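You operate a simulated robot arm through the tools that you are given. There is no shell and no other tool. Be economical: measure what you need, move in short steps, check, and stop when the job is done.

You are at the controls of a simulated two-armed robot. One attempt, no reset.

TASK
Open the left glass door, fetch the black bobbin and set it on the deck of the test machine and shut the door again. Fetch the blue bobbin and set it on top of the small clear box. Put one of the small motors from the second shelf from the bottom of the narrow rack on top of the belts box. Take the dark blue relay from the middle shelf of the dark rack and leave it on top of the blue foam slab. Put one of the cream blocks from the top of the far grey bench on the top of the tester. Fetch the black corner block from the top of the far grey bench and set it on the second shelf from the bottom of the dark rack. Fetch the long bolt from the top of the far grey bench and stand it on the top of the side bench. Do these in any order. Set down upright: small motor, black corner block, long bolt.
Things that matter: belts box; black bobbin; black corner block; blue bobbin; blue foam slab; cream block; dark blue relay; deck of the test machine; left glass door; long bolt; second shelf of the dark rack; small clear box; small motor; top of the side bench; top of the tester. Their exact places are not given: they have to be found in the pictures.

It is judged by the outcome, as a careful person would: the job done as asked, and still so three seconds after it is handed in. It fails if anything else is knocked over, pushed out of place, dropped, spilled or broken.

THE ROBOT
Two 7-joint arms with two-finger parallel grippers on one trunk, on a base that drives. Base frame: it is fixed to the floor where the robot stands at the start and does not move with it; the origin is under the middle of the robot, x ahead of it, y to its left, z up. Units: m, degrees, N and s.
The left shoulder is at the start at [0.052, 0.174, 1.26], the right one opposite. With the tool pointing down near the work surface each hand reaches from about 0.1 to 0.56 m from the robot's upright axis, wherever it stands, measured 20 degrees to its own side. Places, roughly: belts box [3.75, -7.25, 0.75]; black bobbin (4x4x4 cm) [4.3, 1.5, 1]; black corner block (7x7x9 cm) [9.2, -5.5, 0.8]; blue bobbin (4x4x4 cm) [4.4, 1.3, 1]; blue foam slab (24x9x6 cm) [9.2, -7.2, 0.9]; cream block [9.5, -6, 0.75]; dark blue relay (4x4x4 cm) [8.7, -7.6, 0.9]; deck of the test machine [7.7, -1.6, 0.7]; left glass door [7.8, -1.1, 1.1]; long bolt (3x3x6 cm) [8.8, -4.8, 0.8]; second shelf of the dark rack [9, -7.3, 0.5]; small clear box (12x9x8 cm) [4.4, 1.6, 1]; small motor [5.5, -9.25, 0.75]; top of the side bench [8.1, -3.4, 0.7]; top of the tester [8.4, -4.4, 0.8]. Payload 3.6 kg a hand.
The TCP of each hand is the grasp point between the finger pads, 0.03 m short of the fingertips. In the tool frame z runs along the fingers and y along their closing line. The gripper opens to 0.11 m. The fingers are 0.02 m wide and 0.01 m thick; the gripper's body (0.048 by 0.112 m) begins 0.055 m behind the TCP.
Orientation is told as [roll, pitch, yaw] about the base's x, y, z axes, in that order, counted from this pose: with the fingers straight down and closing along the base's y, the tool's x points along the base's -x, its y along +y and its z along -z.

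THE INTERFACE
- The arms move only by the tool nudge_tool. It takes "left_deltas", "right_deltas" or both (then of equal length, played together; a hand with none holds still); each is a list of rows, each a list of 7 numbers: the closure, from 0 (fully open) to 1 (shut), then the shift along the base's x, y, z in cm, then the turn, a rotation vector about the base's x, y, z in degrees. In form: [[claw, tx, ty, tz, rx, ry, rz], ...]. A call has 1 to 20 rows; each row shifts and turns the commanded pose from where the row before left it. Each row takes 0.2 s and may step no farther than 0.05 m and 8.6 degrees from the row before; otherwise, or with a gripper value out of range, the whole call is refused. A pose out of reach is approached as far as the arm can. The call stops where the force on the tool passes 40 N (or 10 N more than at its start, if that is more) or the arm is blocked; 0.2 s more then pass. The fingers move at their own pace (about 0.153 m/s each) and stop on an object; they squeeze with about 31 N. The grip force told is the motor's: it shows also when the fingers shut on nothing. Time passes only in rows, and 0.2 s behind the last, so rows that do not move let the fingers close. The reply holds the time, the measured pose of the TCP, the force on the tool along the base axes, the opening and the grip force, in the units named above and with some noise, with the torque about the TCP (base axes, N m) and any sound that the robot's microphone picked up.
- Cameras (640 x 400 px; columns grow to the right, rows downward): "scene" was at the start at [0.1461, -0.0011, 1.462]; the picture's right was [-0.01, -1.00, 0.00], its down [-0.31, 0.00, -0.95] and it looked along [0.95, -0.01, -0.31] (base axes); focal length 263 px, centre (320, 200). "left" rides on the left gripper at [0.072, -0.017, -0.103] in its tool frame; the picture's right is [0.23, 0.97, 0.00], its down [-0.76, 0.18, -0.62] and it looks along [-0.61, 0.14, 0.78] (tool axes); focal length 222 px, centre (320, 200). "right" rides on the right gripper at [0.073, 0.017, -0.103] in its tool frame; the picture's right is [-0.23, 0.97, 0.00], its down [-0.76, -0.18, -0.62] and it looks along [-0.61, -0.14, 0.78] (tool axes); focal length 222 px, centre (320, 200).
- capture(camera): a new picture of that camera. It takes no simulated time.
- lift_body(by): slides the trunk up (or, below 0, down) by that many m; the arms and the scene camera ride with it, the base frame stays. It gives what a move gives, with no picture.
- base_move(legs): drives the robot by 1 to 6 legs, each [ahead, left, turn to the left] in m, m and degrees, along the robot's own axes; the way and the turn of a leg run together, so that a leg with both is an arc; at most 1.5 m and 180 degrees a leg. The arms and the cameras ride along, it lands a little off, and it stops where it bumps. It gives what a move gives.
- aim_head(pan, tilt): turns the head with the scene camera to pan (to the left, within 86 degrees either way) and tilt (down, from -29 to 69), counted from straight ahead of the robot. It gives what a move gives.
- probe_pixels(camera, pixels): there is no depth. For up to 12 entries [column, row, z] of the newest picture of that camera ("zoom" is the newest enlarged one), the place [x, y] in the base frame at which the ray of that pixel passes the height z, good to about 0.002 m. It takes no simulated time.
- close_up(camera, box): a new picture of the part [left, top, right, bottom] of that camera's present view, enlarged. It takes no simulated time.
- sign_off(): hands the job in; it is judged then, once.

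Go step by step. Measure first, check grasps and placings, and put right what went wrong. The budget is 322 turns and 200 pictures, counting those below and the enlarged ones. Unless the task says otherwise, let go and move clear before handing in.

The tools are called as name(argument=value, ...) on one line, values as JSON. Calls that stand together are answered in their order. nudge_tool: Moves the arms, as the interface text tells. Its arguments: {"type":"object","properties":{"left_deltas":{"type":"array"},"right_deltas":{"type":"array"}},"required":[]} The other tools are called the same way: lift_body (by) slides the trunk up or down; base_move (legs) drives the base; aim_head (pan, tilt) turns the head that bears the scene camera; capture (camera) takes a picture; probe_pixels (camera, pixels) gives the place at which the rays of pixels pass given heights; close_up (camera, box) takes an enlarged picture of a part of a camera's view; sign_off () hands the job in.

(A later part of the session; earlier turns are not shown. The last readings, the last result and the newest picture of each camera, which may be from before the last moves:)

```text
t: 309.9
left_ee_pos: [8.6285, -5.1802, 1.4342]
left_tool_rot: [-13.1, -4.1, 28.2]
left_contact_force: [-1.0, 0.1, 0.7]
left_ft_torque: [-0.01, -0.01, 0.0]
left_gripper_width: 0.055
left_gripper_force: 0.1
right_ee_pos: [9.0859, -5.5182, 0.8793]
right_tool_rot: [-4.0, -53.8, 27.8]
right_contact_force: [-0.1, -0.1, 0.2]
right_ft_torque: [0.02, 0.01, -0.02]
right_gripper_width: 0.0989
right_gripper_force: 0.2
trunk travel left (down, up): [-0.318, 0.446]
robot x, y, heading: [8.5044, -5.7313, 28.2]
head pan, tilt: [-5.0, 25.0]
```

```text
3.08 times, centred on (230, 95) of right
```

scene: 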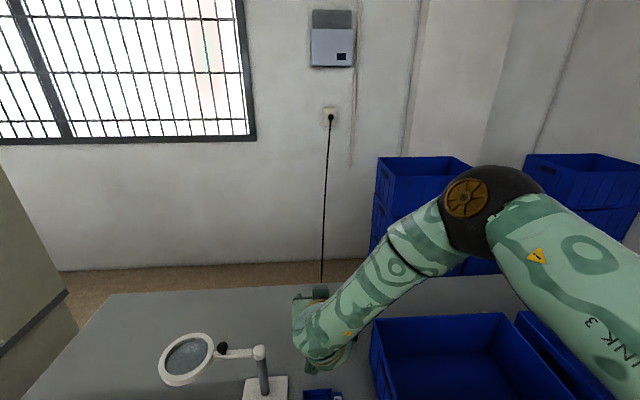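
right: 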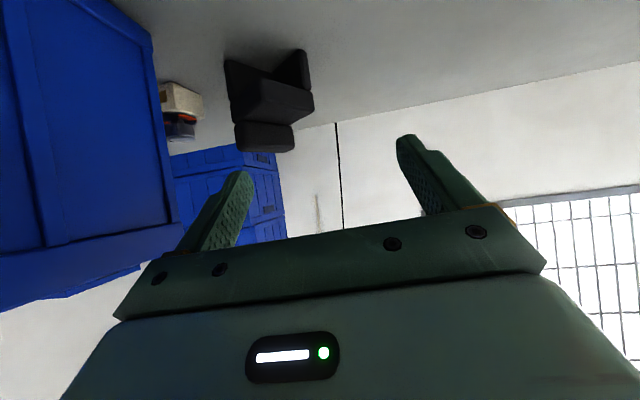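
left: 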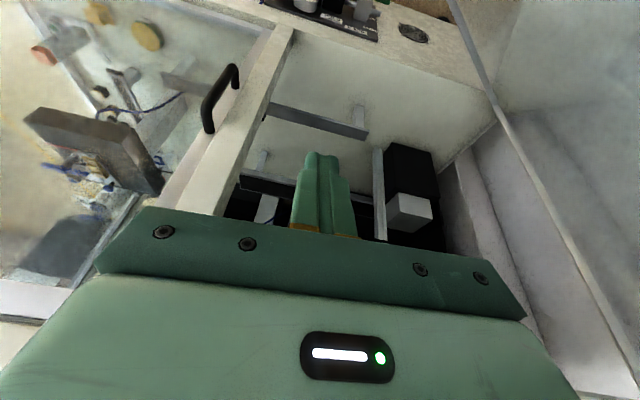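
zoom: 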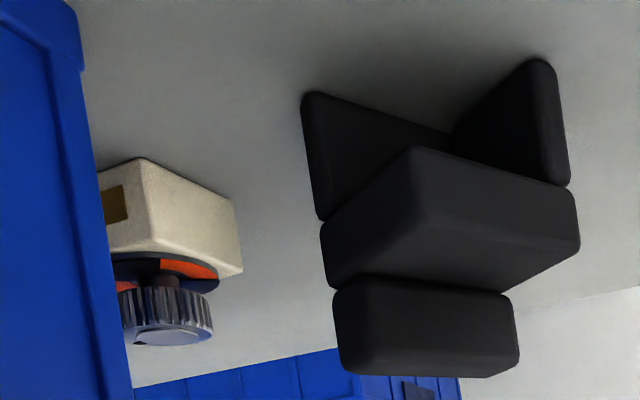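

The block is yawed ~45° (its bar runs from (9.204,-5.560) to (9.224,-5.500)). The pads should rotate it square as they close on the thin bar. I need ~10 cm more reach: raise the hand, lower the trunk, and close in 5 cm.

nudge_tool(right_deltas=[[0.1, 0, 0, 4.5, 0, 0, 0], [0.1, 0, 0, 3, 0, 0, 0]])

lift_body(by=-0.11)

base_move(legs=[[0.04, -0.05, 0]])

nudge_tool(right_deltas=[[0.3, 0.5, -1, -0.5, 0, 0, 0], [0.3, 0.5, -1, -0.5, 0, 0, 0]])

capture(camera="right")

capture(camera="scene")

```text
t: 310.5
left_ee_pos: [8.6279, -5.1803, 1.4325]
left_tool_rot: [-13.1, -4.1, 28.2]
left_contact_force: [1.0, 0.7, 0.8]
left_ft_torque: [-0.04, -0.04, -0.02]
left_gripper_width: 0.0551
left_gripper_force: 0.2
right_ee_pos: [9.0845, -5.518, 0.9539]
right_tool_rot: [-4.0, -53.8, 27.8]
right_contact_force: [0.0, 0.3, -0.3]
right_ft_torque: [0.03, 0.0, -0.02]
right_gripper_width: 0.099
right_gripper_force: 0.0
trunk travel left (down, up): [-0.318, 0.446]
robot x, y, heading: [8.5048, -5.7335, 28.2]
head pan, tilt: [-5.0, 25.0]
```

```text
t: 312.0
left_ee_pos: [8.6293, -5.1805, 1.3242]
left_tool_rot: [-13.1, -4.1, 28.1]
left_contact_force: [-0.1, -0.7, -0.8]
left_ft_torque: [0.01, 0.02, 0.02]
left_gripper_width: 0.0552
left_gripper_force: 0.1
right_ee_pos: [9.0846, -5.5185, 0.8451]
right_tool_rot: [-4.0, -53.8, 27.8]
right_contact_force: [-0.5, 1.0, 0.0]
right_ft_torque: [-0.03, 0.0, -0.01]
right_gripper_width: 0.0992
right_gripper_force: 0.0
trunk travel left (down, up): [-0.208, 0.556]
robot x, y, heading: [8.5034, -5.73, 28.4]
head pan, tilt: [-5.0, 25.0]
```

```text
t: 312.9
left_ee_pos: [8.6898, -5.2063, 1.3228]
left_tool_rot: [-13.1, -3.9, 28.3]
left_contact_force: [0.7, -0.2, -0.2]
left_ft_torque: [0.02, 0.04, -0.03]
left_gripper_width: 0.0549
left_gripper_force: 0.0
right_ee_pos: [9.1448, -5.5426, 0.8428]
right_tool_rot: [-3.9, -53.8, 27.8]
right_contact_force: [0.2, -0.2, 0.0]
right_ft_torque: [0.01, 0.0, 0.02]
right_gripper_width: 0.099
right_gripper_force: 0.0
trunk travel left (down, up): [-0.208, 0.556]
robot x, y, heading: [8.5625, -5.7567, 28.4]
head pan, tilt: [-5.0, 25.0]
```

```text
t: 313.6
left_ee_pos: [8.6876, -5.2053, 1.3226]
left_tool_rot: [-13.0, -4.1, 28.6]
left_contact_force: [0.1, 0.6, 0.4]
left_ft_torque: [0.01, -0.03, 0.01]
left_gripper_width: 0.0547
left_gripper_force: 0.0
right_ee_pos: [9.1545, -5.5607, 0.8353]
right_tool_rot: [-4.0, -53.7, 28.0]
right_contact_force: [0.0, 5.1, 0.4]
right_ft_torque: [-0.18, 0.02, -0.2]
right_gripper_width: 0.077
right_gripper_force: 0.1
trunk travel left (down, up): [-0.208, 0.556]
robot x, y, heading: [8.5637, -5.7599, 28.4]
head pan, tilt: [-5.0, 25.0]
```

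```text
70 pictures are left
```

right: 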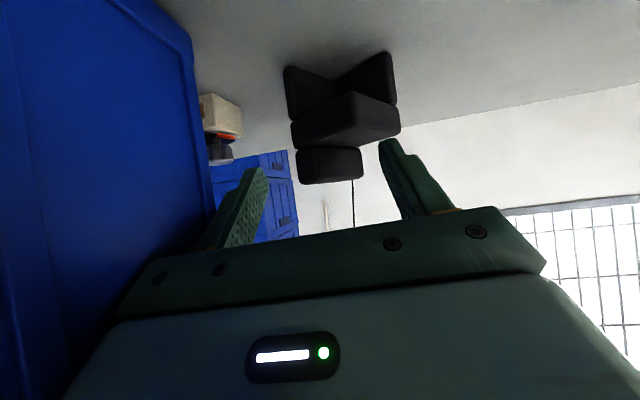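

```text
69 pictures are left
```

scene: 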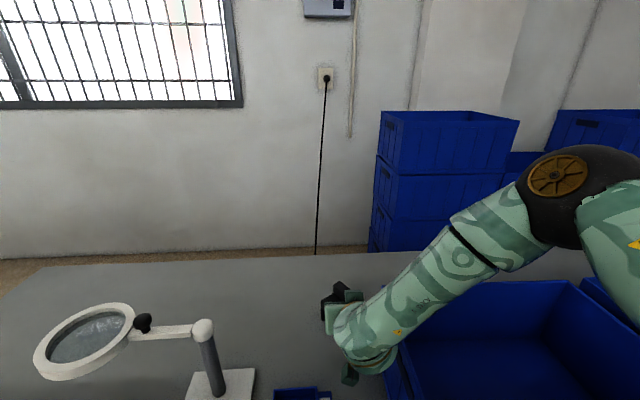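

The hand's right flank touches the bin lightly (5 N). Shift 1 cm left (which also centres the bar), widen slightly, and slide forward.

nudge_tool(right_deltas=[[0.2, -0.5, 0.95, 0, 0, 0, 0], [0.2, 1.5, 0.8, -0.3, 0, 0, 0], [0.2, 1.5, 0.8, -0.3, 0, 0, 0], [0.2, 1.4, 0.75, -0.2, 0, 0, 0]])

capture(camera="right")

```text
t: 314.6
left_ee_pos: [8.6847, -5.2058, 1.3239]
left_tool_rot: [-13.0, -4.2, 28.4]
left_contact_force: [-0.5, -0.1, -0.7]
left_ft_torque: [0.0, 0.04, 0.03]
left_gripper_width: 0.0551
left_gripper_force: 0.1
right_ee_pos: [9.1916, -5.5293, 0.8285]
right_tool_rot: [-4.0, -53.9, 27.9]
right_contact_force: [-6.4, 4.5, 12.4]
right_ft_torque: [0.73, 0.19, 0.27]
right_gripper_width: 0.0911
right_gripper_force: 3.1
trunk travel left (down, up): [-0.208, 0.556]
robot x, y, heading: [8.5628, -5.7602, 28.7]
head pan, tilt: [-5.0, 25.0]
```

```text
68 pictures are left
```

right: 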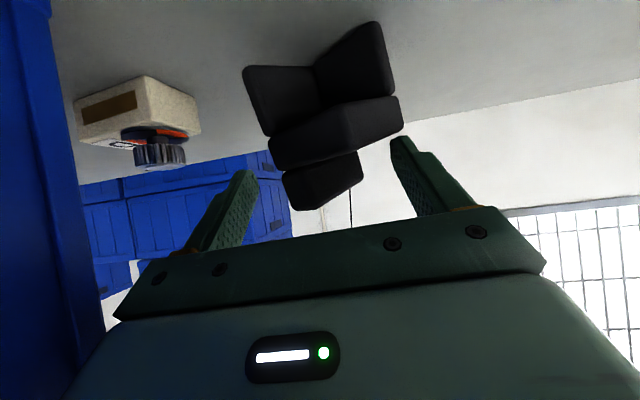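

The left fingertip rests on the block's seat. Back off, flatten the hand to ~68° and raise 1 cm so the fingers pass just above the seat.

nudge_tool(right_deltas=[[0.2, -1.5, -0.8, 1, 0, 0, 0], [0.2, -1.5, -0.8, 1, 0, 0, 0], [0.2, 0, 0, 0, 3.3, -6.2, 0], [0.2, 0, 0, 0, 3.3, -6.2, 0]])

capture(camera="right")

```text
t: 315.6
left_ee_pos: [8.6856, -5.2047, 1.3238]
left_tool_rot: [-13.2, -4.0, 28.3]
left_contact_force: [0.6, -0.3, -0.4]
left_ft_torque: [0.02, 0.0, 0.02]
left_gripper_width: 0.0551
left_gripper_force: 0.0
right_ee_pos: [9.1582, -5.4919, 0.8872]
right_tool_rot: [-4.5, -66.9, 27.7]
right_contact_force: [-0.2, -0.7, -0.2]
right_ft_torque: [-0.02, 0.0, -0.04]
right_gripper_width: 0.0878
right_gripper_force: 0.1
right hand out of reach, approached as far as the arm can: row 3, 4
trunk travel left (down, up): [-0.208, 0.556]
robot x, y, heading: [8.5622, -5.7597, 28.6]
head pan, tilt: [-5.0, 25.0]
```

```text
67 pictures are left
```

right: 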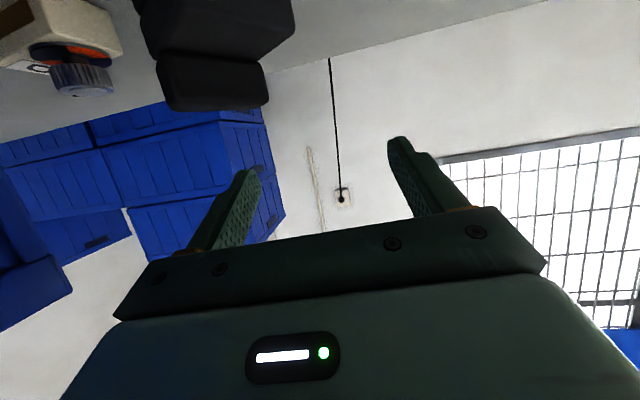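

The bar has turned and now faces me more squarely. Measuring its ends.

probe_pixels(camera="right", pixels=[[163, 106, 0.83], [267, 104, 0.83], [158, 62, 0.805], [262, 62, 0.805], [200, 110, 0.83]])

close_up(camera="scene", box=[240, 240, 440, 380])

```text
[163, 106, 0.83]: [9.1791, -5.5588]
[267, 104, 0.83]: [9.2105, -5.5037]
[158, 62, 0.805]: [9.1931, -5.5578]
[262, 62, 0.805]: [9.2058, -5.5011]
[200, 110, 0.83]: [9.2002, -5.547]
```

```text
2.86 times, centred on (340, 310) of scene
```

zoom: 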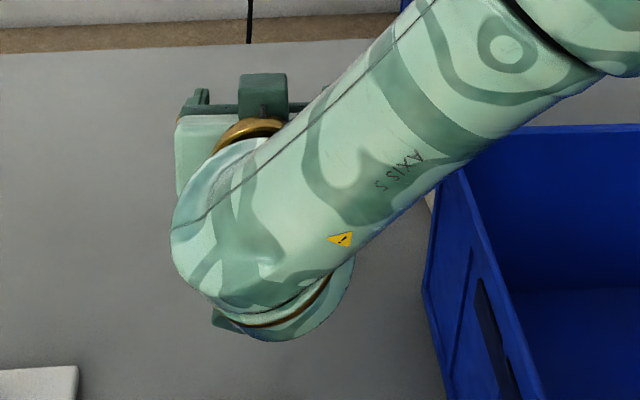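

The bar still runs at ~68°, so I rely on the pads aligning it. Lower the trunk 4 cm and move to just above the seat, straddling the bar.

lift_body(by=-0.04)

nudge_tool(right_deltas=[[0.2, 0.8, -1.7, 0, 0, 0, 0], [0.2, 0.8, -1.7, 0, 0, 0, 0], [0.2, 0.5, -0.8, -0.6, 0, 0, 0], [0.2, 1, 0.3, -0.6, 0, 0, 0], [0.2, 1, 0.3, -0.3, 0, 0, 0]])

capture(camera="right")

```text
t: 316.1
left_ee_pos: [8.6903, -5.204, 1.2952]
left_tool_rot: [-13.1, -3.7, 28.2]
left_contact_force: [-0.5, -0.3, -0.2]
left_ft_torque: [0.03, 0.03, -0.01]
left_gripper_width: 0.055
left_gripper_force: 0.1
right_ee_pos: [9.1658, -5.4871, 0.8495]
right_tool_rot: [-4.8, -66.1, 27.8]
right_contact_force: [-2.6, -1.6, 7.6]
right_ft_torque: [-0.23, -0.21, -0.11]
right_gripper_width: 0.0882
right_gripper_force: 0.2
trunk travel left (down, up): [-0.182, 0.582]
robot x, y, heading: [8.5597, -5.7587, 28.4]
head pan, tilt: [-5.0, 25.0]
stopped: the force on the tool passed its limit at 51 N (the readings are from after the stop); the commanded pose is now the measured one
```

```text
t: 317.3
left_ee_pos: [8.6907, -5.2041, 1.2943]
left_tool_rot: [-13.1, -3.6, 28.3]
left_contact_force: [0.8, -0.5, 0.8]
left_ft_torque: [-0.02, -0.04, -0.01]
left_gripper_width: 0.0551
left_gripper_force: 0.0
right_ee_pos: [9.2031, -5.495, 0.8574]
right_tool_rot: [-5.0, -65.5, 27.7]
right_contact_force: [-0.2, 0.5, 0.3]
right_ft_torque: [-0.01, 0.02, 0.01]
right_gripper_width: 0.0879
right_gripper_force: 0.0
right hand out of reach, approached as far as the arm can: row 1, 2, 3
trunk travel left (down, up): [-0.182, 0.582]
robot x, y, heading: [8.5626, -5.7634, 28.4]
head pan, tilt: [-5.0, 25.0]
```

```text
65 pictures are left
```

right: 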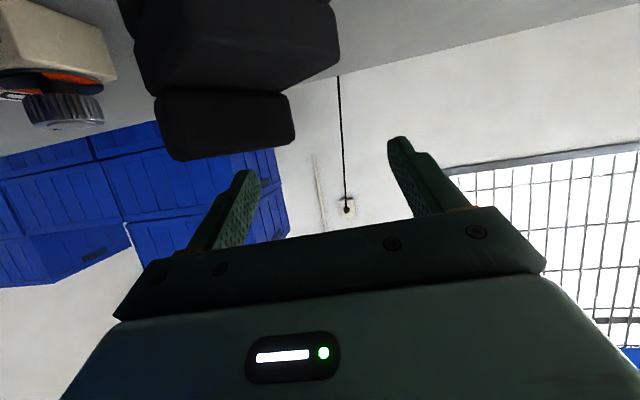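

probe_pixels(camera="right", pixels=[[178, 160, 0.83], [293, 142, 0.83], [155, 95, 0.8], [290, 92, 0.8]])

nudge_tool(right_deltas=[[0.2, -2, -1, 2.5, 0, 0, 0], [0.2, -2, -1, 2.5, 0, 0, 0], [0.2, -3, -1.5, 2, 0, 0, 0]])

capture(camera="scene")

```text
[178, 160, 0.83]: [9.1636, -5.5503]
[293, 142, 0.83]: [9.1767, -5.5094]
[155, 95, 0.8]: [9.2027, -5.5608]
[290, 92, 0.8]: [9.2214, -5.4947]
```

```text
t: 318.1
left_ee_pos: [8.6903, -5.2045, 1.2943]
left_tool_rot: [-13.2, -3.7, 28.3]
left_contact_force: [-0.7, -0.1, 0.3]
left_ft_torque: [-0.01, 0.01, 0.01]
left_gripper_width: 0.0548
left_gripper_force: 0.0
right_ee_pos: [9.1329, -5.53, 0.9302]
right_tool_rot: [-4.8, -65.9, 27.9]
right_contact_force: [-0.6, 0.0, -0.1]
right_ft_torque: [0.02, -0.02, 0.01]
right_gripper_width: 0.0879
right_gripper_force: 0.1
trunk travel left (down, up): [-0.182, 0.582]
robot x, y, heading: [8.5603, -5.7566, 28.5]
head pan, tilt: [-5.0, 25.0]
```

```text
64 pictures are left
```

scene: 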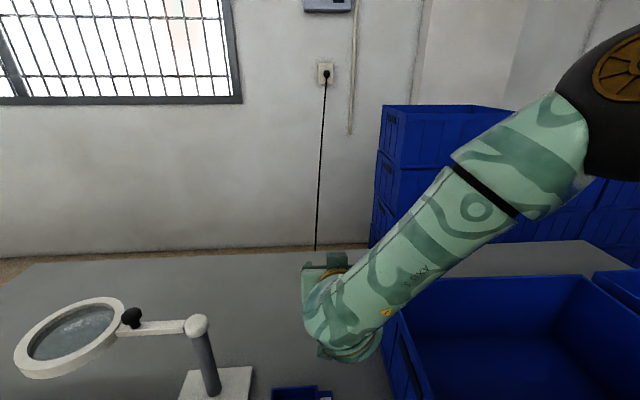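

Plan: line up 2.8 cm to the right, pass above the bar, then straight down around it.

nudge_tool(right_deltas=[[0.2, 0.65, -1.2, -2, -3.75, 7.07, 0], [0.2, 0.65, -1.25, -2, 0, 0, 0], [0.2, 2, 1, -1, 0, 0, 0], [0.2, 2, 1, -0.5, 0, 0, 0], [0.2, 1.9, 1.1, 0, 0, 0, 0]])

capture(camera="right")

```text
t: 319.3
left_ee_pos: [8.691, -5.2041, 1.2956]
left_tool_rot: [-13.2, -3.6, 28.3]
left_contact_force: [0.3, 0.0, -0.1]
left_ft_torque: [-0.04, -0.02, 0.0]
left_gripper_width: 0.0551
left_gripper_force: 0.1
right_ee_pos: [9.2055, -5.5246, 0.8717]
right_tool_rot: [-4.9, -57.8, 27.9]
right_contact_force: [0.8, 0.3, 0.5]
right_ft_torque: [-0.01, 0.0, 0.0]
right_gripper_width: 0.0877
right_gripper_force: 0.1
trunk travel left (down, up): [-0.182, 0.582]
robot x, y, heading: [8.5603, -5.757, 28.4]
head pan, tilt: [-5.0, 25.0]
```

```text
63 pictures are left
```

right: 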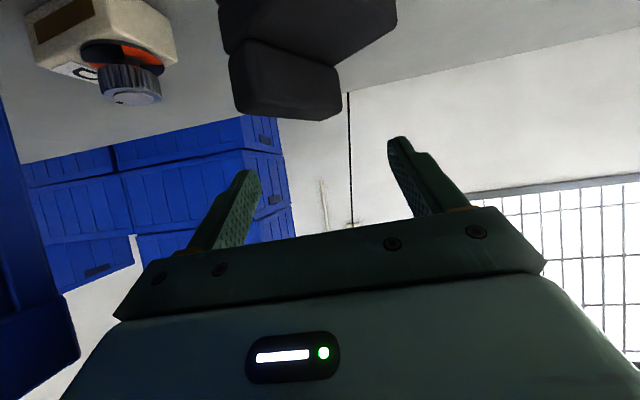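

Bar is ~1.2 cm right of centre. Correct and descend around it.

nudge_tool(right_deltas=[[0.15, 0.56, -1.06, 0, 0, 0, 0], [0.15, 0, 0, -1.5, 0, 0, 0], [0.15, 0, 0, -1.3, 0, 0, 0], [0.15, 0, 0, -1, 0, 0, 0]])

capture(camera="right")

```text
t: 320.3
left_ee_pos: [8.6913, -5.2036, 1.2942]
left_tool_rot: [-13.1, -3.6, 28.2]
left_contact_force: [-0.6, -0.4, 0.4]
left_ft_torque: [0.0, -0.03, 0.02]
left_gripper_width: 0.0547
left_gripper_force: 0.1
right_ee_pos: [9.2102, -5.5344, 0.8335]
right_tool_rot: [-4.9, -57.9, 27.9]
right_contact_force: [0.3, 0.3, -0.3]
right_ft_torque: [0.0, -0.02, 0.02]
right_gripper_width: 0.0934
right_gripper_force: 0.2
trunk travel left (down, up): [-0.182, 0.582]
robot x, y, heading: [8.5631, -5.7623, 28.4]
head pan, tilt: [-5.0, 25.0]
```

```text
62 pictures are left
```

right: 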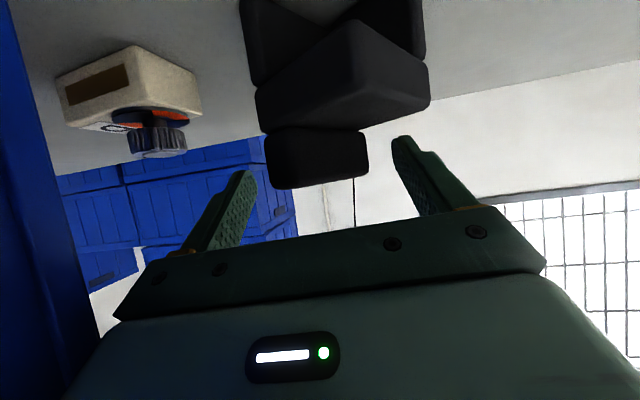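

The bar is centred between the fingers with no contact. Closing.

nudge_tool(right_deltas=[[0.4, 0, 0, 0, 0, 0, 0], [0.6, 0, 0, 0, 0, 0, 0], [0.8, 0, 0, 0, 0, 0, 0], [1, 0, 0, 0, 0, 0, 0], [1, 0, 0, 0, 0, 0, 0], [1, 0, 0, 0, 0, 0, 0]])

capture(camera="right")

```text
t: 321.7
left_ee_pos: [8.6898, -5.2034, 1.2943]
left_tool_rot: [-13.1, -3.6, 28.4]
left_contact_force: [0.3, -1.0, 0.8]
left_ft_torque: [0.0, 0.0, 0.02]
left_gripper_width: 0.0551
left_gripper_force: 0.1
right_ee_pos: [9.2104, -5.5342, 0.8344]
right_tool_rot: [-4.7, -57.9, 27.8]
right_contact_force: [1.1, 1.0, 3.5]
right_ft_torque: [0.33, -0.09, -0.07]
right_gripper_width: 0.0235
right_gripper_force: 30.9
trunk travel left (down, up): [-0.182, 0.582]
robot x, y, heading: [8.561, -5.7594, 28.2]
head pan, tilt: [-5.0, 25.0]
```

```text
61 pictures are left
```

right: 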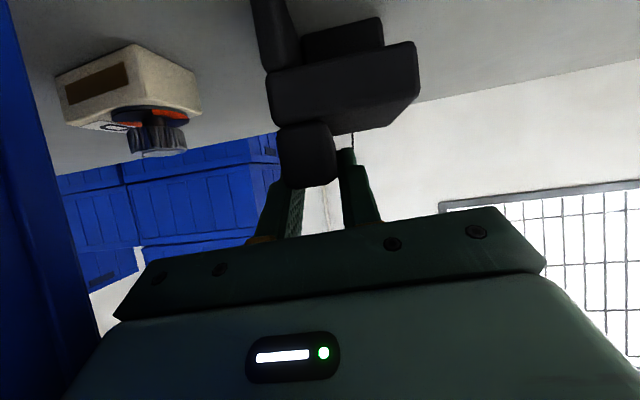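

Self-aligned perfectly (2.35 cm). Lifting and backing out.

nudge_tool(right_deltas=[[1, 0, 0, 2, 0, 0, 0], [1, 0, 0, 4, 0, 0, 0], [1, 0, 0, 4, 0, 0, 0], [1, 0, 0, 4, 0, 0, 0]])

base_move(legs=[[-0.5, 0, 0]])

aim_head(pan=-10, tilt=25)

capture(camera="scene")

```text
t: 322.7
left_ee_pos: [8.6898, -5.2041, 1.2958]
left_tool_rot: [-13.1, -3.7, 28.3]
left_contact_force: [-0.7, 0.3, 0.2]
left_ft_torque: [0.0, 0.0, -0.02]
left_gripper_width: 0.0551
left_gripper_force: 0.0
right_ee_pos: [9.2122, -5.5367, 0.9719]
right_tool_rot: [-4.8, -57.8, 27.9]
right_contact_force: [0.5, 0.6, -1.3]
right_ft_torque: [0.02, 0.0, 0.0]
right_gripper_width: 0.0233
right_gripper_force: 31.1
trunk travel left (down, up): [-0.182, 0.582]
robot x, y, heading: [8.5602, -5.7573, 28.4]
head pan, tilt: [-5.0, 25.0]
```

```text
t: 325.7
left_ee_pos: [8.2454, -5.4436, 1.2953]
left_tool_rot: [-13.1, -3.6, 28.2]
left_contact_force: [0.5, -0.5, 0.5]
left_ft_torque: [0.04, -0.03, -0.01]
left_gripper_width: 0.0553
left_gripper_force: 0.0
right_ee_pos: [8.7665, -5.7762, 0.9722]
right_tool_rot: [-4.8, -57.9, 27.7]
right_contact_force: [-0.2, -0.8, -0.4]
right_ft_torque: [0.0, -0.01, 0.03]
right_gripper_width: 0.023
right_gripper_force: 31.4
trunk travel left (down, up): [-0.182, 0.582]
robot x, y, heading: [8.1163, -6.0011, 28.3]
head pan, tilt: [-5.0, 25.0]
```

```text
t: 326.4
left_ee_pos: [8.246, -5.4436, 1.2954]
left_tool_rot: [-13.0, -3.5, 28.2]
left_contact_force: [-0.3, -0.4, -0.1]
left_ft_torque: [-0.02, 0.0, -0.01]
left_gripper_width: 0.0551
left_gripper_force: 0.0
right_ee_pos: [8.7666, -5.7755, 0.9721]
right_tool_rot: [-4.8, -57.8, 27.7]
right_contact_force: [0.0, 0.1, -0.9]
right_ft_torque: [-0.01, -0.02, -0.02]
right_gripper_width: 0.0228
right_gripper_force: 31.1
trunk travel left (down, up): [-0.182, 0.582]
robot x, y, heading: [8.1148, -5.9984, 28.3]
head pan, tilt: [-10.0, 25.0]
```

```text
60 pictures are left
```

scene: 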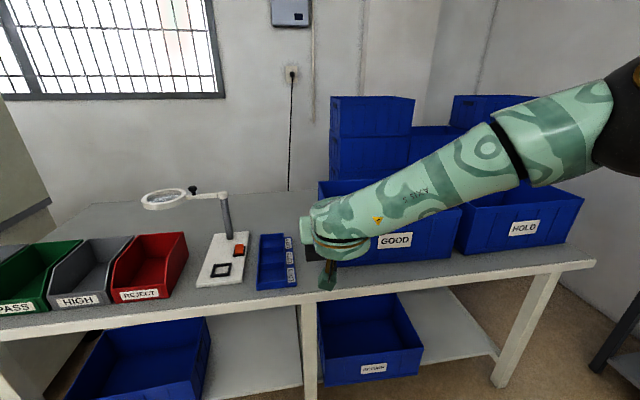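

Holding the block. The dark rack is to my right, facing heading 118°; turning right 90° to look at it.

base_move(legs=[[0, 0, -90]])

lift_body(by=0.15)

aim_head(pan=5, tilt=20)

capture(camera="scene")

```text
t: 330.6
left_ee_pos: [8.6724, -6.1255, 1.2946]
left_tool_rot: [-13.1, -3.7, -61.4]
left_contact_force: [0.0, 0.6, -0.5]
left_ft_torque: [0.0, 0.01, 0.02]
left_gripper_width: 0.0551
left_gripper_force: 0.0
right_ee_pos: [8.3418, -6.6484, 0.9717]
right_tool_rot: [-4.7, -57.9, -61.8]
right_contact_force: [0.3, -0.7, 0.1]
right_ft_torque: [0.05, -0.01, 0.01]
right_gripper_width: 0.0229
right_gripper_force: 31.7
trunk travel left (down, up): [-0.182, 0.582]
robot x, y, heading: [8.116, -6.0009, -61.5]
head pan, tilt: [-10.0, 25.0]
```

```text
t: 332.3
left_ee_pos: [8.6726, -6.1262, 1.4453]
left_tool_rot: [-13.0, -3.6, -61.4]
left_contact_force: [-0.4, 0.4, -0.2]
left_ft_torque: [0.05, -0.03, 0.01]
left_gripper_width: 0.0551
left_gripper_force: 0.1
right_ee_pos: [8.3421, -6.6488, 1.1226]
right_tool_rot: [-4.7, -58.0, -61.8]
right_contact_force: [0.1, -0.6, -0.2]
right_ft_torque: [-0.02, -0.03, 0.03]
right_gripper_width: 0.0233
right_gripper_force: 30.8
trunk travel left (down, up): [-0.332, 0.432]
robot x, y, heading: [8.1141, -5.9983, -61.5]
head pan, tilt: [-10.0, 25.0]
```

```text
t: 333.1
left_ee_pos: [8.6716, -6.1253, 1.4448]
left_tool_rot: [-13.1, -3.5, -61.4]
left_contact_force: [-0.1, 0.7, 0.0]
left_ft_torque: [0.0, -0.01, 0.01]
left_gripper_width: 0.0548
left_gripper_force: 0.0
right_ee_pos: [8.343, -6.6491, 1.1208]
right_tool_rot: [-4.8, -57.9, -61.8]
right_contact_force: [-1.2, -0.9, -0.7]
right_ft_torque: [0.01, -0.03, -0.03]
right_gripper_width: 0.0231
right_gripper_force: 31.1
trunk travel left (down, up): [-0.332, 0.432]
robot x, y, heading: [8.1169, -6.0003, -61.1]
head pan, tilt: [5.0, 20.0]
```

```text
59 pictures are left
```

scene: 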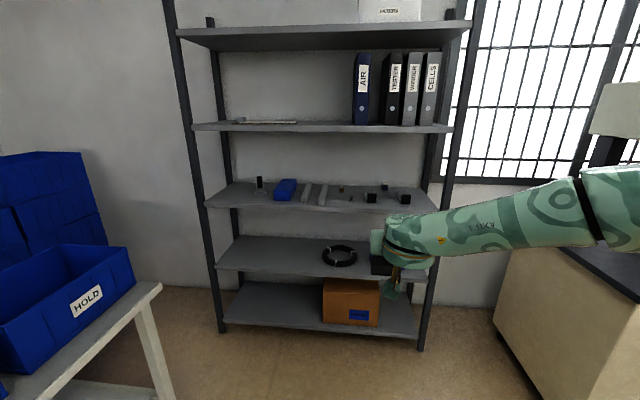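

Five shelves; the second from bottom has free space at left (px 240-310, 255), the middle shelf holds the blue slab (285,190) and small parts. Measuring rack geometry.

probe_pixels(camera="scene", pixels=[[222, 332, 0], [422, 350, 0], [216, 268, 0.45], [216, 268, 0.5], [425, 282, 0.45], [425, 282, 0.5], [206, 207, 0.85], [206, 207, 0.9], [280, 262, 0.48], [322, 268, 0.48]])

close_up(camera="scene", box=[195, 160, 445, 300])

```text
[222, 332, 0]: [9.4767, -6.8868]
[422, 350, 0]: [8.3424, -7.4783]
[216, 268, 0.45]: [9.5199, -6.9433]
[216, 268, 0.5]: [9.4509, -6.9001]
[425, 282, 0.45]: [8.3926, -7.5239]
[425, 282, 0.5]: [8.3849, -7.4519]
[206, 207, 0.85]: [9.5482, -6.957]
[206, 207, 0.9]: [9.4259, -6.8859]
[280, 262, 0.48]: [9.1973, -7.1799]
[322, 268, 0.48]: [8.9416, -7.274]
```

```text
2.56 times, centred on (320, 230) of scene
```

zoom: 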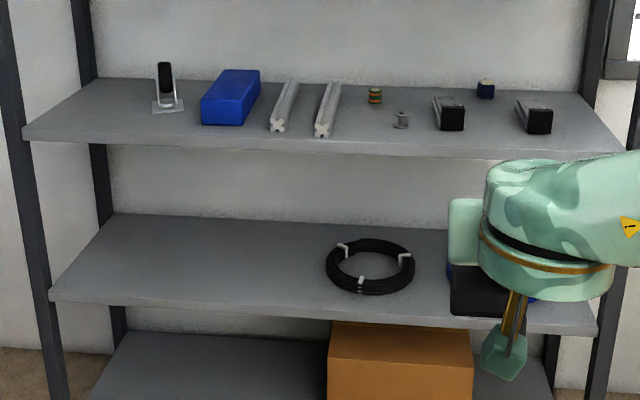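

Second shelf ≈0.49, middle ≈0.88. Target spot T2=(9.09,-7.22), 11 cm inside the edge, left of the coil. I bring the left hand back, move in front, and lower the trunk.

nudge_tool(left_deltas=[[0.5, -1.9, 3.5, 0, 0, 0, 0], [0.5, -1.9, 3.5, 0, 0, 0, 0], [0.5, -1.9, 3.5, 0, 0, 0, 0]])

base_move(legs=[[0.45, 0, 0], [0, 0.37, 0]])

lift_body(by=-0.32)

nudge_tool(right_deltas=[[1, 0, 0, -4, 0, 0, 0], [1, 0, 0, -4, 0, 0, 0], [1, 0, 0, -4, 0, 0, 0], [1, 0, 0, -4, 0, 0, 0]])

capture(camera="scene")

```text
t: 333.9
left_ee_pos: [8.6169, -6.022, 1.4459]
left_tool_rot: [-13.1, -3.8, -61.4]
left_contact_force: [-0.8, 0.3, 0.1]
left_ft_torque: [-0.03, 0.02, 0.03]
left_gripper_width: 0.0549
left_gripper_force: 0.0
right_ee_pos: [8.342, -6.6476, 1.1234]
right_tool_rot: [-4.7, -58.0, -61.8]
right_contact_force: [0.6, 0.6, 0.4]
right_ft_torque: [0.0, -0.02, -0.01]
right_gripper_width: 0.0231
right_gripper_force: 30.9
trunk travel left (down, up): [-0.332, 0.432]
robot x, y, heading: [8.1123, -5.9998, -61.2]
head pan, tilt: [5.0, 20.0]
```

```text
t: 338.5
left_ee_pos: [9.1541, -6.2357, 1.4452]
left_tool_rot: [-13.0, -3.5, -61.3]
left_contact_force: [0.2, 0.4, 0.8]
left_ft_torque: [0.0, 0.02, -0.01]
left_gripper_width: 0.0551
left_gripper_force: 0.0
right_ee_pos: [8.8796, -6.8593, 1.1223]
right_tool_rot: [-4.8, -57.8, -61.8]
right_contact_force: [-0.2, -1.2, -0.1]
right_ft_torque: [0.01, -0.02, -0.02]
right_gripper_width: 0.0228
right_gripper_force: 31.5
trunk travel left (down, up): [-0.332, 0.432]
robot x, y, heading: [8.6541, -6.2076, -61.3]
head pan, tilt: [5.0, 20.0]
```

```text
t: 341.7
left_ee_pos: [9.2341, -6.3841, 1.0546]
left_tool_rot: [-12.9, 14.7, -61.3]
left_contact_force: [0.1, 0.0, 0.1]
left_ft_torque: [0.01, -0.05, 0.0]
left_gripper_width: 0.0549
left_gripper_force: 0.1
right_ee_pos: [8.8786, -6.8606, 0.8022]
right_tool_rot: [-4.7, -57.9, -61.8]
right_contact_force: [0.6, -0.4, -0.9]
right_ft_torque: [0.0, 0.02, -0.01]
right_gripper_width: 0.0231
right_gripper_force: 31.3
trunk travel left (down, up): [-0.012, 0.752]
robot x, y, heading: [8.6501, -6.2083, -61.1]
head pan, tilt: [5.0, 20.0]
```

```text
t: 342.7
left_ee_pos: [9.235, -6.3849, 1.0539]
left_tool_rot: [-13.1, 14.8, -61.5]
left_contact_force: [-0.1, -0.5, 0.9]
left_ft_torque: [-0.04, 0.01, 0.0]
left_gripper_width: 0.055
left_gripper_force: 0.0
right_ee_pos: [8.9023, -6.8589, 0.6559]
right_tool_rot: [-5.1, -57.3, -61.8]
right_contact_force: [0.1, 0.8, 0.1]
right_ft_torque: [-0.03, 0.03, -0.04]
right_gripper_width: 0.023
right_gripper_force: 30.9
right hand out of reach, approached as far as the arm can: row 3, 4
trunk travel left (down, up): [-0.012, 0.752]
robot x, y, heading: [8.652, -6.2115, -61.4]
head pan, tilt: [5.0, 20.0]
```

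```text
57 pictures are left
```

scene: 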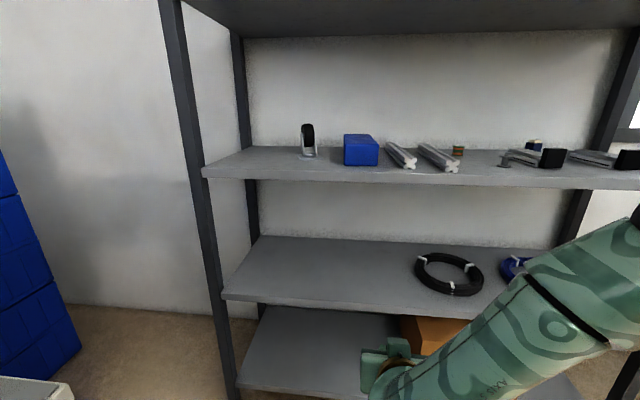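

Block bottom is ~7 cm above shelf level, just in front. Driving 40 cm ahead into the shelf.

base_move(legs=[[0.4, 0, 0]])

capture(camera="scene")

capture(camera="right")

```text
t: 345.2
left_ee_pos: [9.4319, -6.7364, 1.0543]
left_tool_rot: [-13.1, 14.7, -61.0]
left_contact_force: [-0.2, -0.6, -0.2]
left_ft_torque: [0.02, -0.02, -0.01]
left_gripper_width: 0.055
left_gripper_force: 0.1
right_ee_pos: [9.1012, -7.2135, 0.6583]
right_tool_rot: [-5.0, -57.5, -61.6]
right_contact_force: [0.1, 0.2, -0.2]
right_ft_torque: [0.0, 0.03, -0.03]
right_gripper_width: 0.0231
right_gripper_force: 30.4
trunk travel left (down, up): [-0.012, 0.752]
robot x, y, heading: [8.846, -6.5688, -60.9]
head pan, tilt: [5.0, 20.0]
```

```text
56 pictures are left
```

scene: 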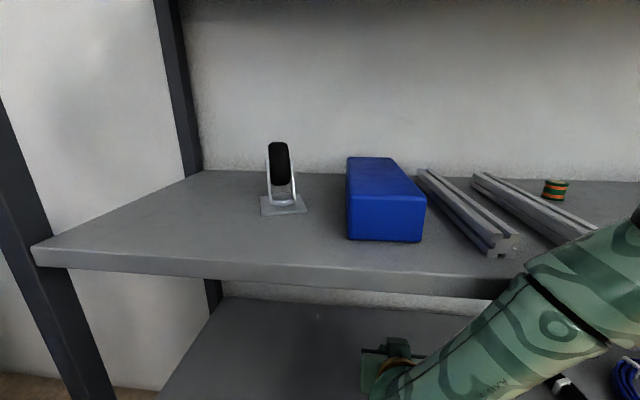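

```text
55 pictures are left
```

right: 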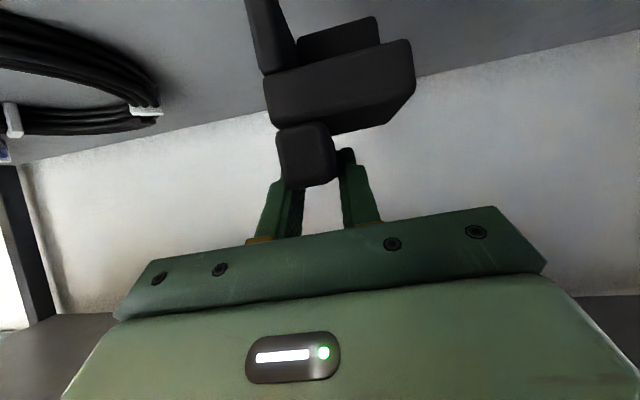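

Inside the shelf with the coil clear on the right. Lowering with the arm.

nudge_tool(right_deltas=[[1, 0, 0, -1.5, 0, 0, 0], [1, 0, 0, -1.5, 0, 0, 0], [1, 0, 0, -1.5, 0, 0, 0]])

```text
t: 346.0
left_ee_pos: [9.4233, -6.7306, 1.0605]
left_tool_rot: [-13.0, 14.2, -61.1]
left_contact_force: [-0.8, 0.5, -0.6]
left_ft_torque: [-0.02, 0.02, -0.02]
left_gripper_width: 0.0551
left_gripper_force: 0.1
right_ee_pos: [9.1144, -7.2076, 0.634]
right_tool_rot: [-5.0, -57.7, -61.9]
right_contact_force: [0.4, 0.8, 0.8]
right_ft_torque: [-0.01, 0.01, -0.01]
right_gripper_width: 0.0231
right_gripper_force: 30.9
right hand out of reach, approached as far as the arm can: row 1, 2, 3
trunk travel left (down, up): [-0.012, 0.752]
robot x, y, heading: [8.8449, -6.5684, -61.0]
head pan, tilt: [5.0, 20.0]
```

nudge_tool(right_deltas=[[1, 0.5, 0.3, -1.5, 0, 0, 0], [1, 0.5, 0.3, -1.5, 0, 0, 0], [1, 0.5, 0.3, -1.5, 0, 0, 0], [1, 0.5, 0.3, -1.5, 0, 0, 0]])

```text
t: 346.6
left_ee_pos: [9.4238, -6.7307, 1.0585]
left_tool_rot: [-13.0, 14.1, -61.4]
left_contact_force: [-0.5, -0.4, 0.8]
left_ft_torque: [-0.01, -0.01, 0.03]
left_gripper_width: 0.055
left_gripper_force: 0.0
right_ee_pos: [9.1315, -7.205, 0.6125]
right_tool_rot: [-5.0, -58.2, -62.7]
right_contact_force: [-7.5, 4.2, 21.0]
right_ft_torque: [0.31, -0.37, 0.17]
right_gripper_width: 0.0234
right_gripper_force: 31.1
right hand out of reach, approached as far as the arm can: row 1, 3
trunk travel left (down, up): [-0.012, 0.752]
robot x, y, heading: [8.8485, -6.5654, -61.0]
head pan, tilt: [5.0, 20.0]
stopped in row 3 (right hand): the force on the tool passed its limit at 54 N (the readings are from after the stop); the commanded pose is now the measured one
```

Contact with the shelf at z=0.6125. Relieving slightly and releasing.

nudge_tool(right_deltas=[[1, 0, 0, 0.3, 0, 0, 0], [0.75, 0, 0, 0, 0, 0, 0], [0.6, 0, 0, 0, 0, 0, 0], [0.45, 0, 0, 0, 0, 0, 0], [0.45, 0, 0, 0, 0, 0, 0]])

capture(camera="right")

```text
t: 347.9
left_ee_pos: [9.4249, -6.7318, 1.0576]
left_tool_rot: [-13.0, 14.3, -61.3]
left_contact_force: [0.9, 0.7, -0.4]
left_ft_torque: [-0.02, -0.02, 0.01]
left_gripper_width: 0.0549
left_gripper_force: 0.0
right_ee_pos: [9.1297, -7.2033, 0.6105]
right_tool_rot: [-5.2, -57.9, -62.1]
right_contact_force: [-0.2, -0.5, -0.5]
right_ft_torque: [-0.04, 0.01, -0.01]
right_gripper_width: 0.0606
right_gripper_force: 0.2
trunk travel left (down, up): [-0.012, 0.752]
robot x, y, heading: [8.8464, -6.5653, -61.5]
head pan, tilt: [5.0, 20.0]
```

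```text
54 pictures are left
```

right: 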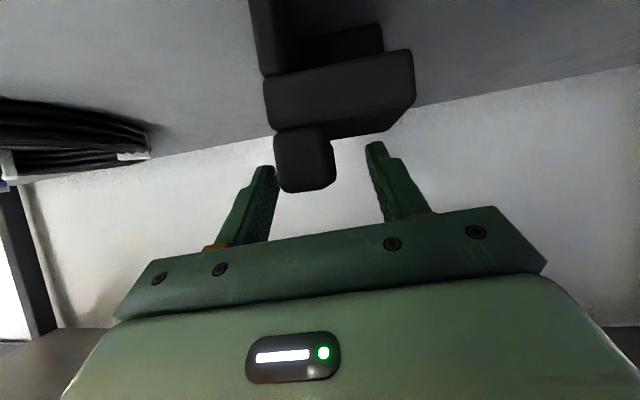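

Block stands upright on the shelf. Shift 5 mm away, withdraw backwards/upwards, then back the base off.

nudge_tool(right_deltas=[[0.4, -0.4, -0.2, 0, 0, 0, 0], [0.4, -0.8, 1.5, 1, 0, 0, 0], [0.4, -0.8, 1.5, 1, 0, 0, 0], [0.4, -1.2, 2.3, 1, 0, 0, 0]])

base_move(legs=[[-0.4, 0, 0]])

lift_body(by=0.3)

aim_head(pan=-5, tilt=30)

capture(camera="scene")

```text
t: 348.9
left_ee_pos: [9.4318, -6.7377, 1.0548]
left_tool_rot: [-13.0, 14.8, -61.1]
left_contact_force: [-0.3, 0.0, -0.5]
left_ft_torque: [0.0, 0.0, -0.02]
left_gripper_width: 0.0548
left_gripper_force: 0.1
right_ee_pos: [9.1044, -7.1608, 0.6376]
right_tool_rot: [-5.2, -57.7, -62.3]
right_contact_force: [0.4, -0.1, 0.1]
right_ft_torque: [0.0, 0.02, 0.03]
right_gripper_width: 0.0662
right_gripper_force: 0.0
trunk travel left (down, up): [-0.012, 0.752]
robot x, y, heading: [8.8448, -6.568, -61.1]
head pan, tilt: [5.0, 20.0]
```

```text
t: 351.3
left_ee_pos: [9.2404, -6.3925, 1.0537]
left_tool_rot: [-13.1, 14.8, -61.1]
left_contact_force: [-1.2, -0.3, 0.3]
left_ft_torque: [0.02, -0.03, -0.01]
left_gripper_width: 0.0548
left_gripper_force: 0.0
right_ee_pos: [8.9119, -6.8109, 0.6359]
right_tool_rot: [-5.3, -57.5, -62.4]
right_contact_force: [-0.1, 0.8, -0.3]
right_ft_torque: [-0.03, 0.0, 0.01]
right_gripper_width: 0.066
right_gripper_force: 0.1
trunk travel left (down, up): [-0.012, 0.752]
robot x, y, heading: [8.6578, -6.2206, -61.2]
head pan, tilt: [5.0, 20.0]
```

```text
t: 354.3
left_ee_pos: [9.1817, -6.2853, 1.4168]
left_tool_rot: [-13.0, 1.5, -61.1]
left_contact_force: [-0.7, -0.5, -0.7]
left_ft_torque: [0.01, -0.01, 0.0]
left_gripper_width: 0.0551
left_gripper_force: 0.0
right_ee_pos: [8.9121, -6.8111, 0.9342]
right_tool_rot: [-5.2, -57.4, -62.2]
right_contact_force: [-0.4, 0.8, -0.1]
right_ft_torque: [0.02, -0.01, -0.05]
right_gripper_width: 0.0659
right_gripper_force: 0.1
trunk travel left (down, up): [-0.312, 0.452]
robot x, y, heading: [8.6532, -6.2243, -60.8]
head pan, tilt: [5.0, 20.0]
```

```text
t: 355.0
left_ee_pos: [9.1791, -6.285, 1.4166]
left_tool_rot: [-13.1, 1.6, -61.1]
left_contact_force: [-0.5, 0.7, 0.1]
left_ft_torque: [-0.01, 0.05, 0.0]
left_gripper_width: 0.055
left_gripper_force: 0.0
right_ee_pos: [8.9128, -6.8112, 0.9345]
right_tool_rot: [-5.3, -57.4, -62.3]
right_contact_force: [0.0, 0.0, 1.3]
right_ft_torque: [0.02, -0.02, 0.0]
right_gripper_width: 0.0662
right_gripper_force: 0.1
trunk travel left (down, up): [-0.312, 0.452]
robot x, y, heading: [8.6543, -6.2233, -61.2]
head pan, tilt: [-5.0, 30.0]
```

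```text
53 pictures are left
```

scene: 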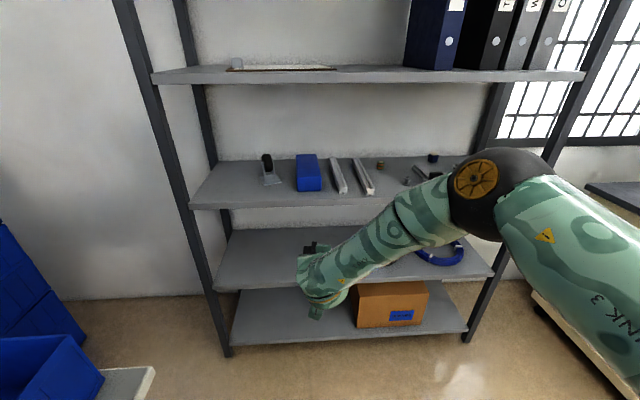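

The corner block stands on the second shelf (px 312,248). Next the relay: a small dark-blue cube with a light top at (433,158) on the middle shelf. Zooming.

close_up(camera="scene", box=[250, 130, 460, 270])

```text
2.86 times, centred on (355, 200) of scene
```

zoom: 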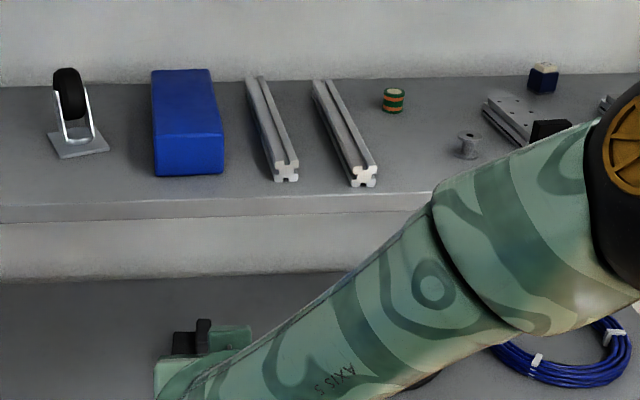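

probe_pixels(camera="zoom", pixels=[[155, 136, 0.94], [223, 133, 0.94], [152, 71, 0.94], [210, 70, 0.94], [157, 176, 0.88], [157, 176, 0.9], [224, 174, 0.88], [543, 93, 0.88], [543, 93, 0.9], [543, 70, 0.93], [498, 140, 0.89], [440, 193, 0.88]])

```text
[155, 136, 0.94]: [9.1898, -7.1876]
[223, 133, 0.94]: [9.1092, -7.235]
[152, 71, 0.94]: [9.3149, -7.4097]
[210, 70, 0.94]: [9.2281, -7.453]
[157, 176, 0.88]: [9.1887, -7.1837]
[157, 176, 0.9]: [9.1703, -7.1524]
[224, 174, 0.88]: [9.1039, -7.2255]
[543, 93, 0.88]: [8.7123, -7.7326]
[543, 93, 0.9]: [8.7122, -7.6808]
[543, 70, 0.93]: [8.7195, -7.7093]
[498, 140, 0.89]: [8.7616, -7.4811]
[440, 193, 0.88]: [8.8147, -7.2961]
```

Relay is ~40 cm deep at about (8.71,-7.73), slab top z≈0.943 centred (9.21,-7.32). The right arm's elbow would foul the rack's right post, so I consider the left arm. Checking the cabinet at the right for space.

probe_pixels(camera="scene", pixels=[[533, 300, 0], [467, 340, 0], [585, 187, 0.85], [640, 212, 0.85], [226, 355, 0]])

aim_head(pan=-45, tilt=30)

nudge_tool(right_deltas=[[0.5, -2, 4, 2, 0, 0, 0], [0.5, -2, 4, 2, -6.9, -4, 0], [0.5, -2, 4, 2, 6.9, 3.8, 0], [0.5, -2, 4, 0, 6.9, 3.8, 0], [0.5, -2, 3.5, 0, 6.9, 3.8, 0], [0.5, -1, 2, 0, 6.9, 3.8, 0], [0.5, 0, 0, 0, 6.9, 3.8, 0], [0.5, 0, 0, 0, 6.9, 3.8, 0]])

capture(camera="scene")

```text
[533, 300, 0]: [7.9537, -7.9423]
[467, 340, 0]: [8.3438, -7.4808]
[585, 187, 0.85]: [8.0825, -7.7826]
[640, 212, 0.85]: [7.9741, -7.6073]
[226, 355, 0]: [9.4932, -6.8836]
```

```text
t: 356.1
left_ee_pos: [9.1807, -6.2842, 1.4162]
left_tool_rot: [-13.1, 1.5, -61.1]
left_contact_force: [0.5, 0.2, -0.8]
left_ft_torque: [0.02, 0.01, -0.01]
left_gripper_width: 0.0551
left_gripper_force: 0.0
right_ee_pos: [8.9124, -6.8104, 0.9355]
right_tool_rot: [-5.3, -57.4, -62.4]
right_contact_force: [0.4, -0.4, 0.1]
right_ft_torque: [0.0, -0.03, -0.02]
right_gripper_width: 0.066
right_gripper_force: 0.1
trunk travel left (down, up): [-0.312, 0.452]
robot x, y, heading: [8.6577, -6.2205, -61.1]
head pan, tilt: [-45.0, 30.0]
```

```text
t: 357.9
left_ee_pos: [9.1804, -6.2846, 1.4173]
left_tool_rot: [-13.0, 1.5, -61.1]
left_contact_force: [0.9, -0.5, -0.2]
left_ft_torque: [0.01, 0.0, -0.02]
left_gripper_width: 0.0548
left_gripper_force: 0.1
right_ee_pos: [8.8106, -6.5927, 1.0016]
right_tool_rot: [-5.8, -18.1, -61.9]
right_contact_force: [0.5, 0.0, 0.0]
right_ft_torque: [0.0, 0.0, 0.01]
right_gripper_width: 0.0551
right_gripper_force: 0.1
right hand out of reach, approached as far as the arm can: row 2
trunk travel left (down, up): [-0.312, 0.452]
robot x, y, heading: [8.6585, -6.2194, -61.0]
head pan, tilt: [-45.0, 30.0]
```

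```text
51 pictures are left
```

scene: 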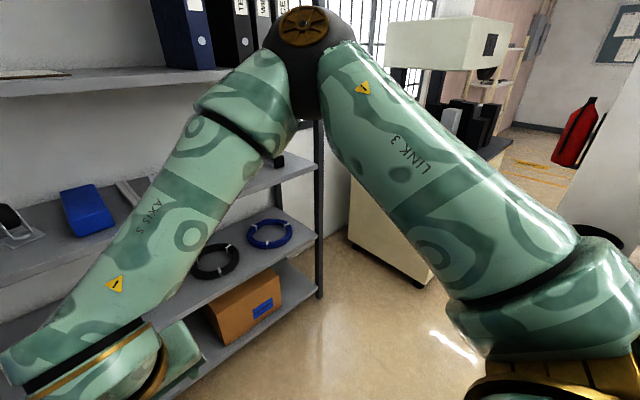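

probe_pixels(camera="scene", pixels=[[420, 287, 0], [350, 243, 0], [319, 297, 0], [319, 240, 0.52]])

```text
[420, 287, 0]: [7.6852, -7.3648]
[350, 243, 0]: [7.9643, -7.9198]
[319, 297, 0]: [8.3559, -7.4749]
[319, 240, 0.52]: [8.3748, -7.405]
```

The cabinet corner is at (7.69,-7.37). Best idea: fully extend the right arm straight (little elbow) before entering, then drive in. Extending now.

nudge_tool(right_deltas=[[0.4, 1.1, -4.3, 0, -6.1, -3.4, 0], [0.4, 1.1, -4.3, 0, -6.1, -3.4, 0], [0.4, 1.1, -4.3, 0, -6.1, -3.4, 0], [0.4, 1.1, -4.3, 0, -6.1, -3.4, 0], [0.4, 1.1, -4.3, 0, -6.1, -3.4, 0], [0.4, 1.1, -4.3, 0, -6.1, -3.4, 0], [0.4, 1.1, -4.3, 0, 0, 0, 0], [0.4, 1.1, -4.3, 0, 0, 0, 0], [0.4, 1.1, -4.3, 0, 0, 0, 0], [0.4, 1.1, -4.3, 0, 0, 0, 0]])

aim_head(pan=-15, tilt=25)

capture(camera="scene")

```text
t: 360.1
left_ee_pos: [9.1813, -6.2859, 1.4168]
left_tool_rot: [-13.3, 1.5, -61.1]
left_contact_force: [-0.5, 0.4, 0.6]
left_ft_torque: [-0.05, -0.02, 0.02]
left_gripper_width: 0.0551
left_gripper_force: 0.1
right_ee_pos: [8.9202, -7.0099, 1.0025]
right_tool_rot: [-4.4, -59.9, -62.6]
right_contact_force: [-0.3, 1.4, -1.1]
right_ft_torque: [-0.12, 0.0, -0.07]
right_gripper_width: 0.0659
right_gripper_force: 0.1
right hand out of reach, approached as far as the arm can: row 10
trunk travel left (down, up): [-0.312, 0.452]
robot x, y, heading: [8.6557, -6.2224, -61.0]
head pan, tilt: [-45.0, 30.0]
```

```text
t: 361.1
left_ee_pos: [9.1811, -6.2847, 1.4166]
left_tool_rot: [-13.1, 1.6, -61.1]
left_contact_force: [-0.1, -0.6, 0.0]
left_ft_torque: [0.05, 0.04, 0.0]
left_gripper_width: 0.055
left_gripper_force: 0.1
right_ee_pos: [8.9174, -7.0103, 1.0045]
right_tool_rot: [-4.5, -60.0, -62.9]
right_contact_force: [-0.3, -0.2, -0.5]
right_ft_torque: [0.02, 0.01, -0.01]
right_gripper_width: 0.0662
right_gripper_force: 0.1
trunk travel left (down, up): [-0.312, 0.452]
robot x, y, heading: [8.6597, -6.2224, -61.2]
head pan, tilt: [-15.0, 25.0]
```

```text
50 pictures are left
```

scene: 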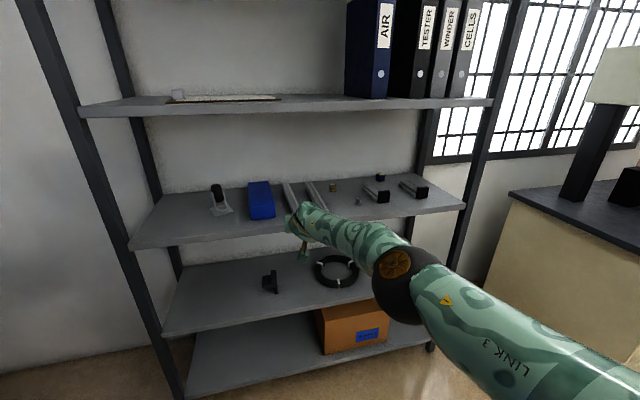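

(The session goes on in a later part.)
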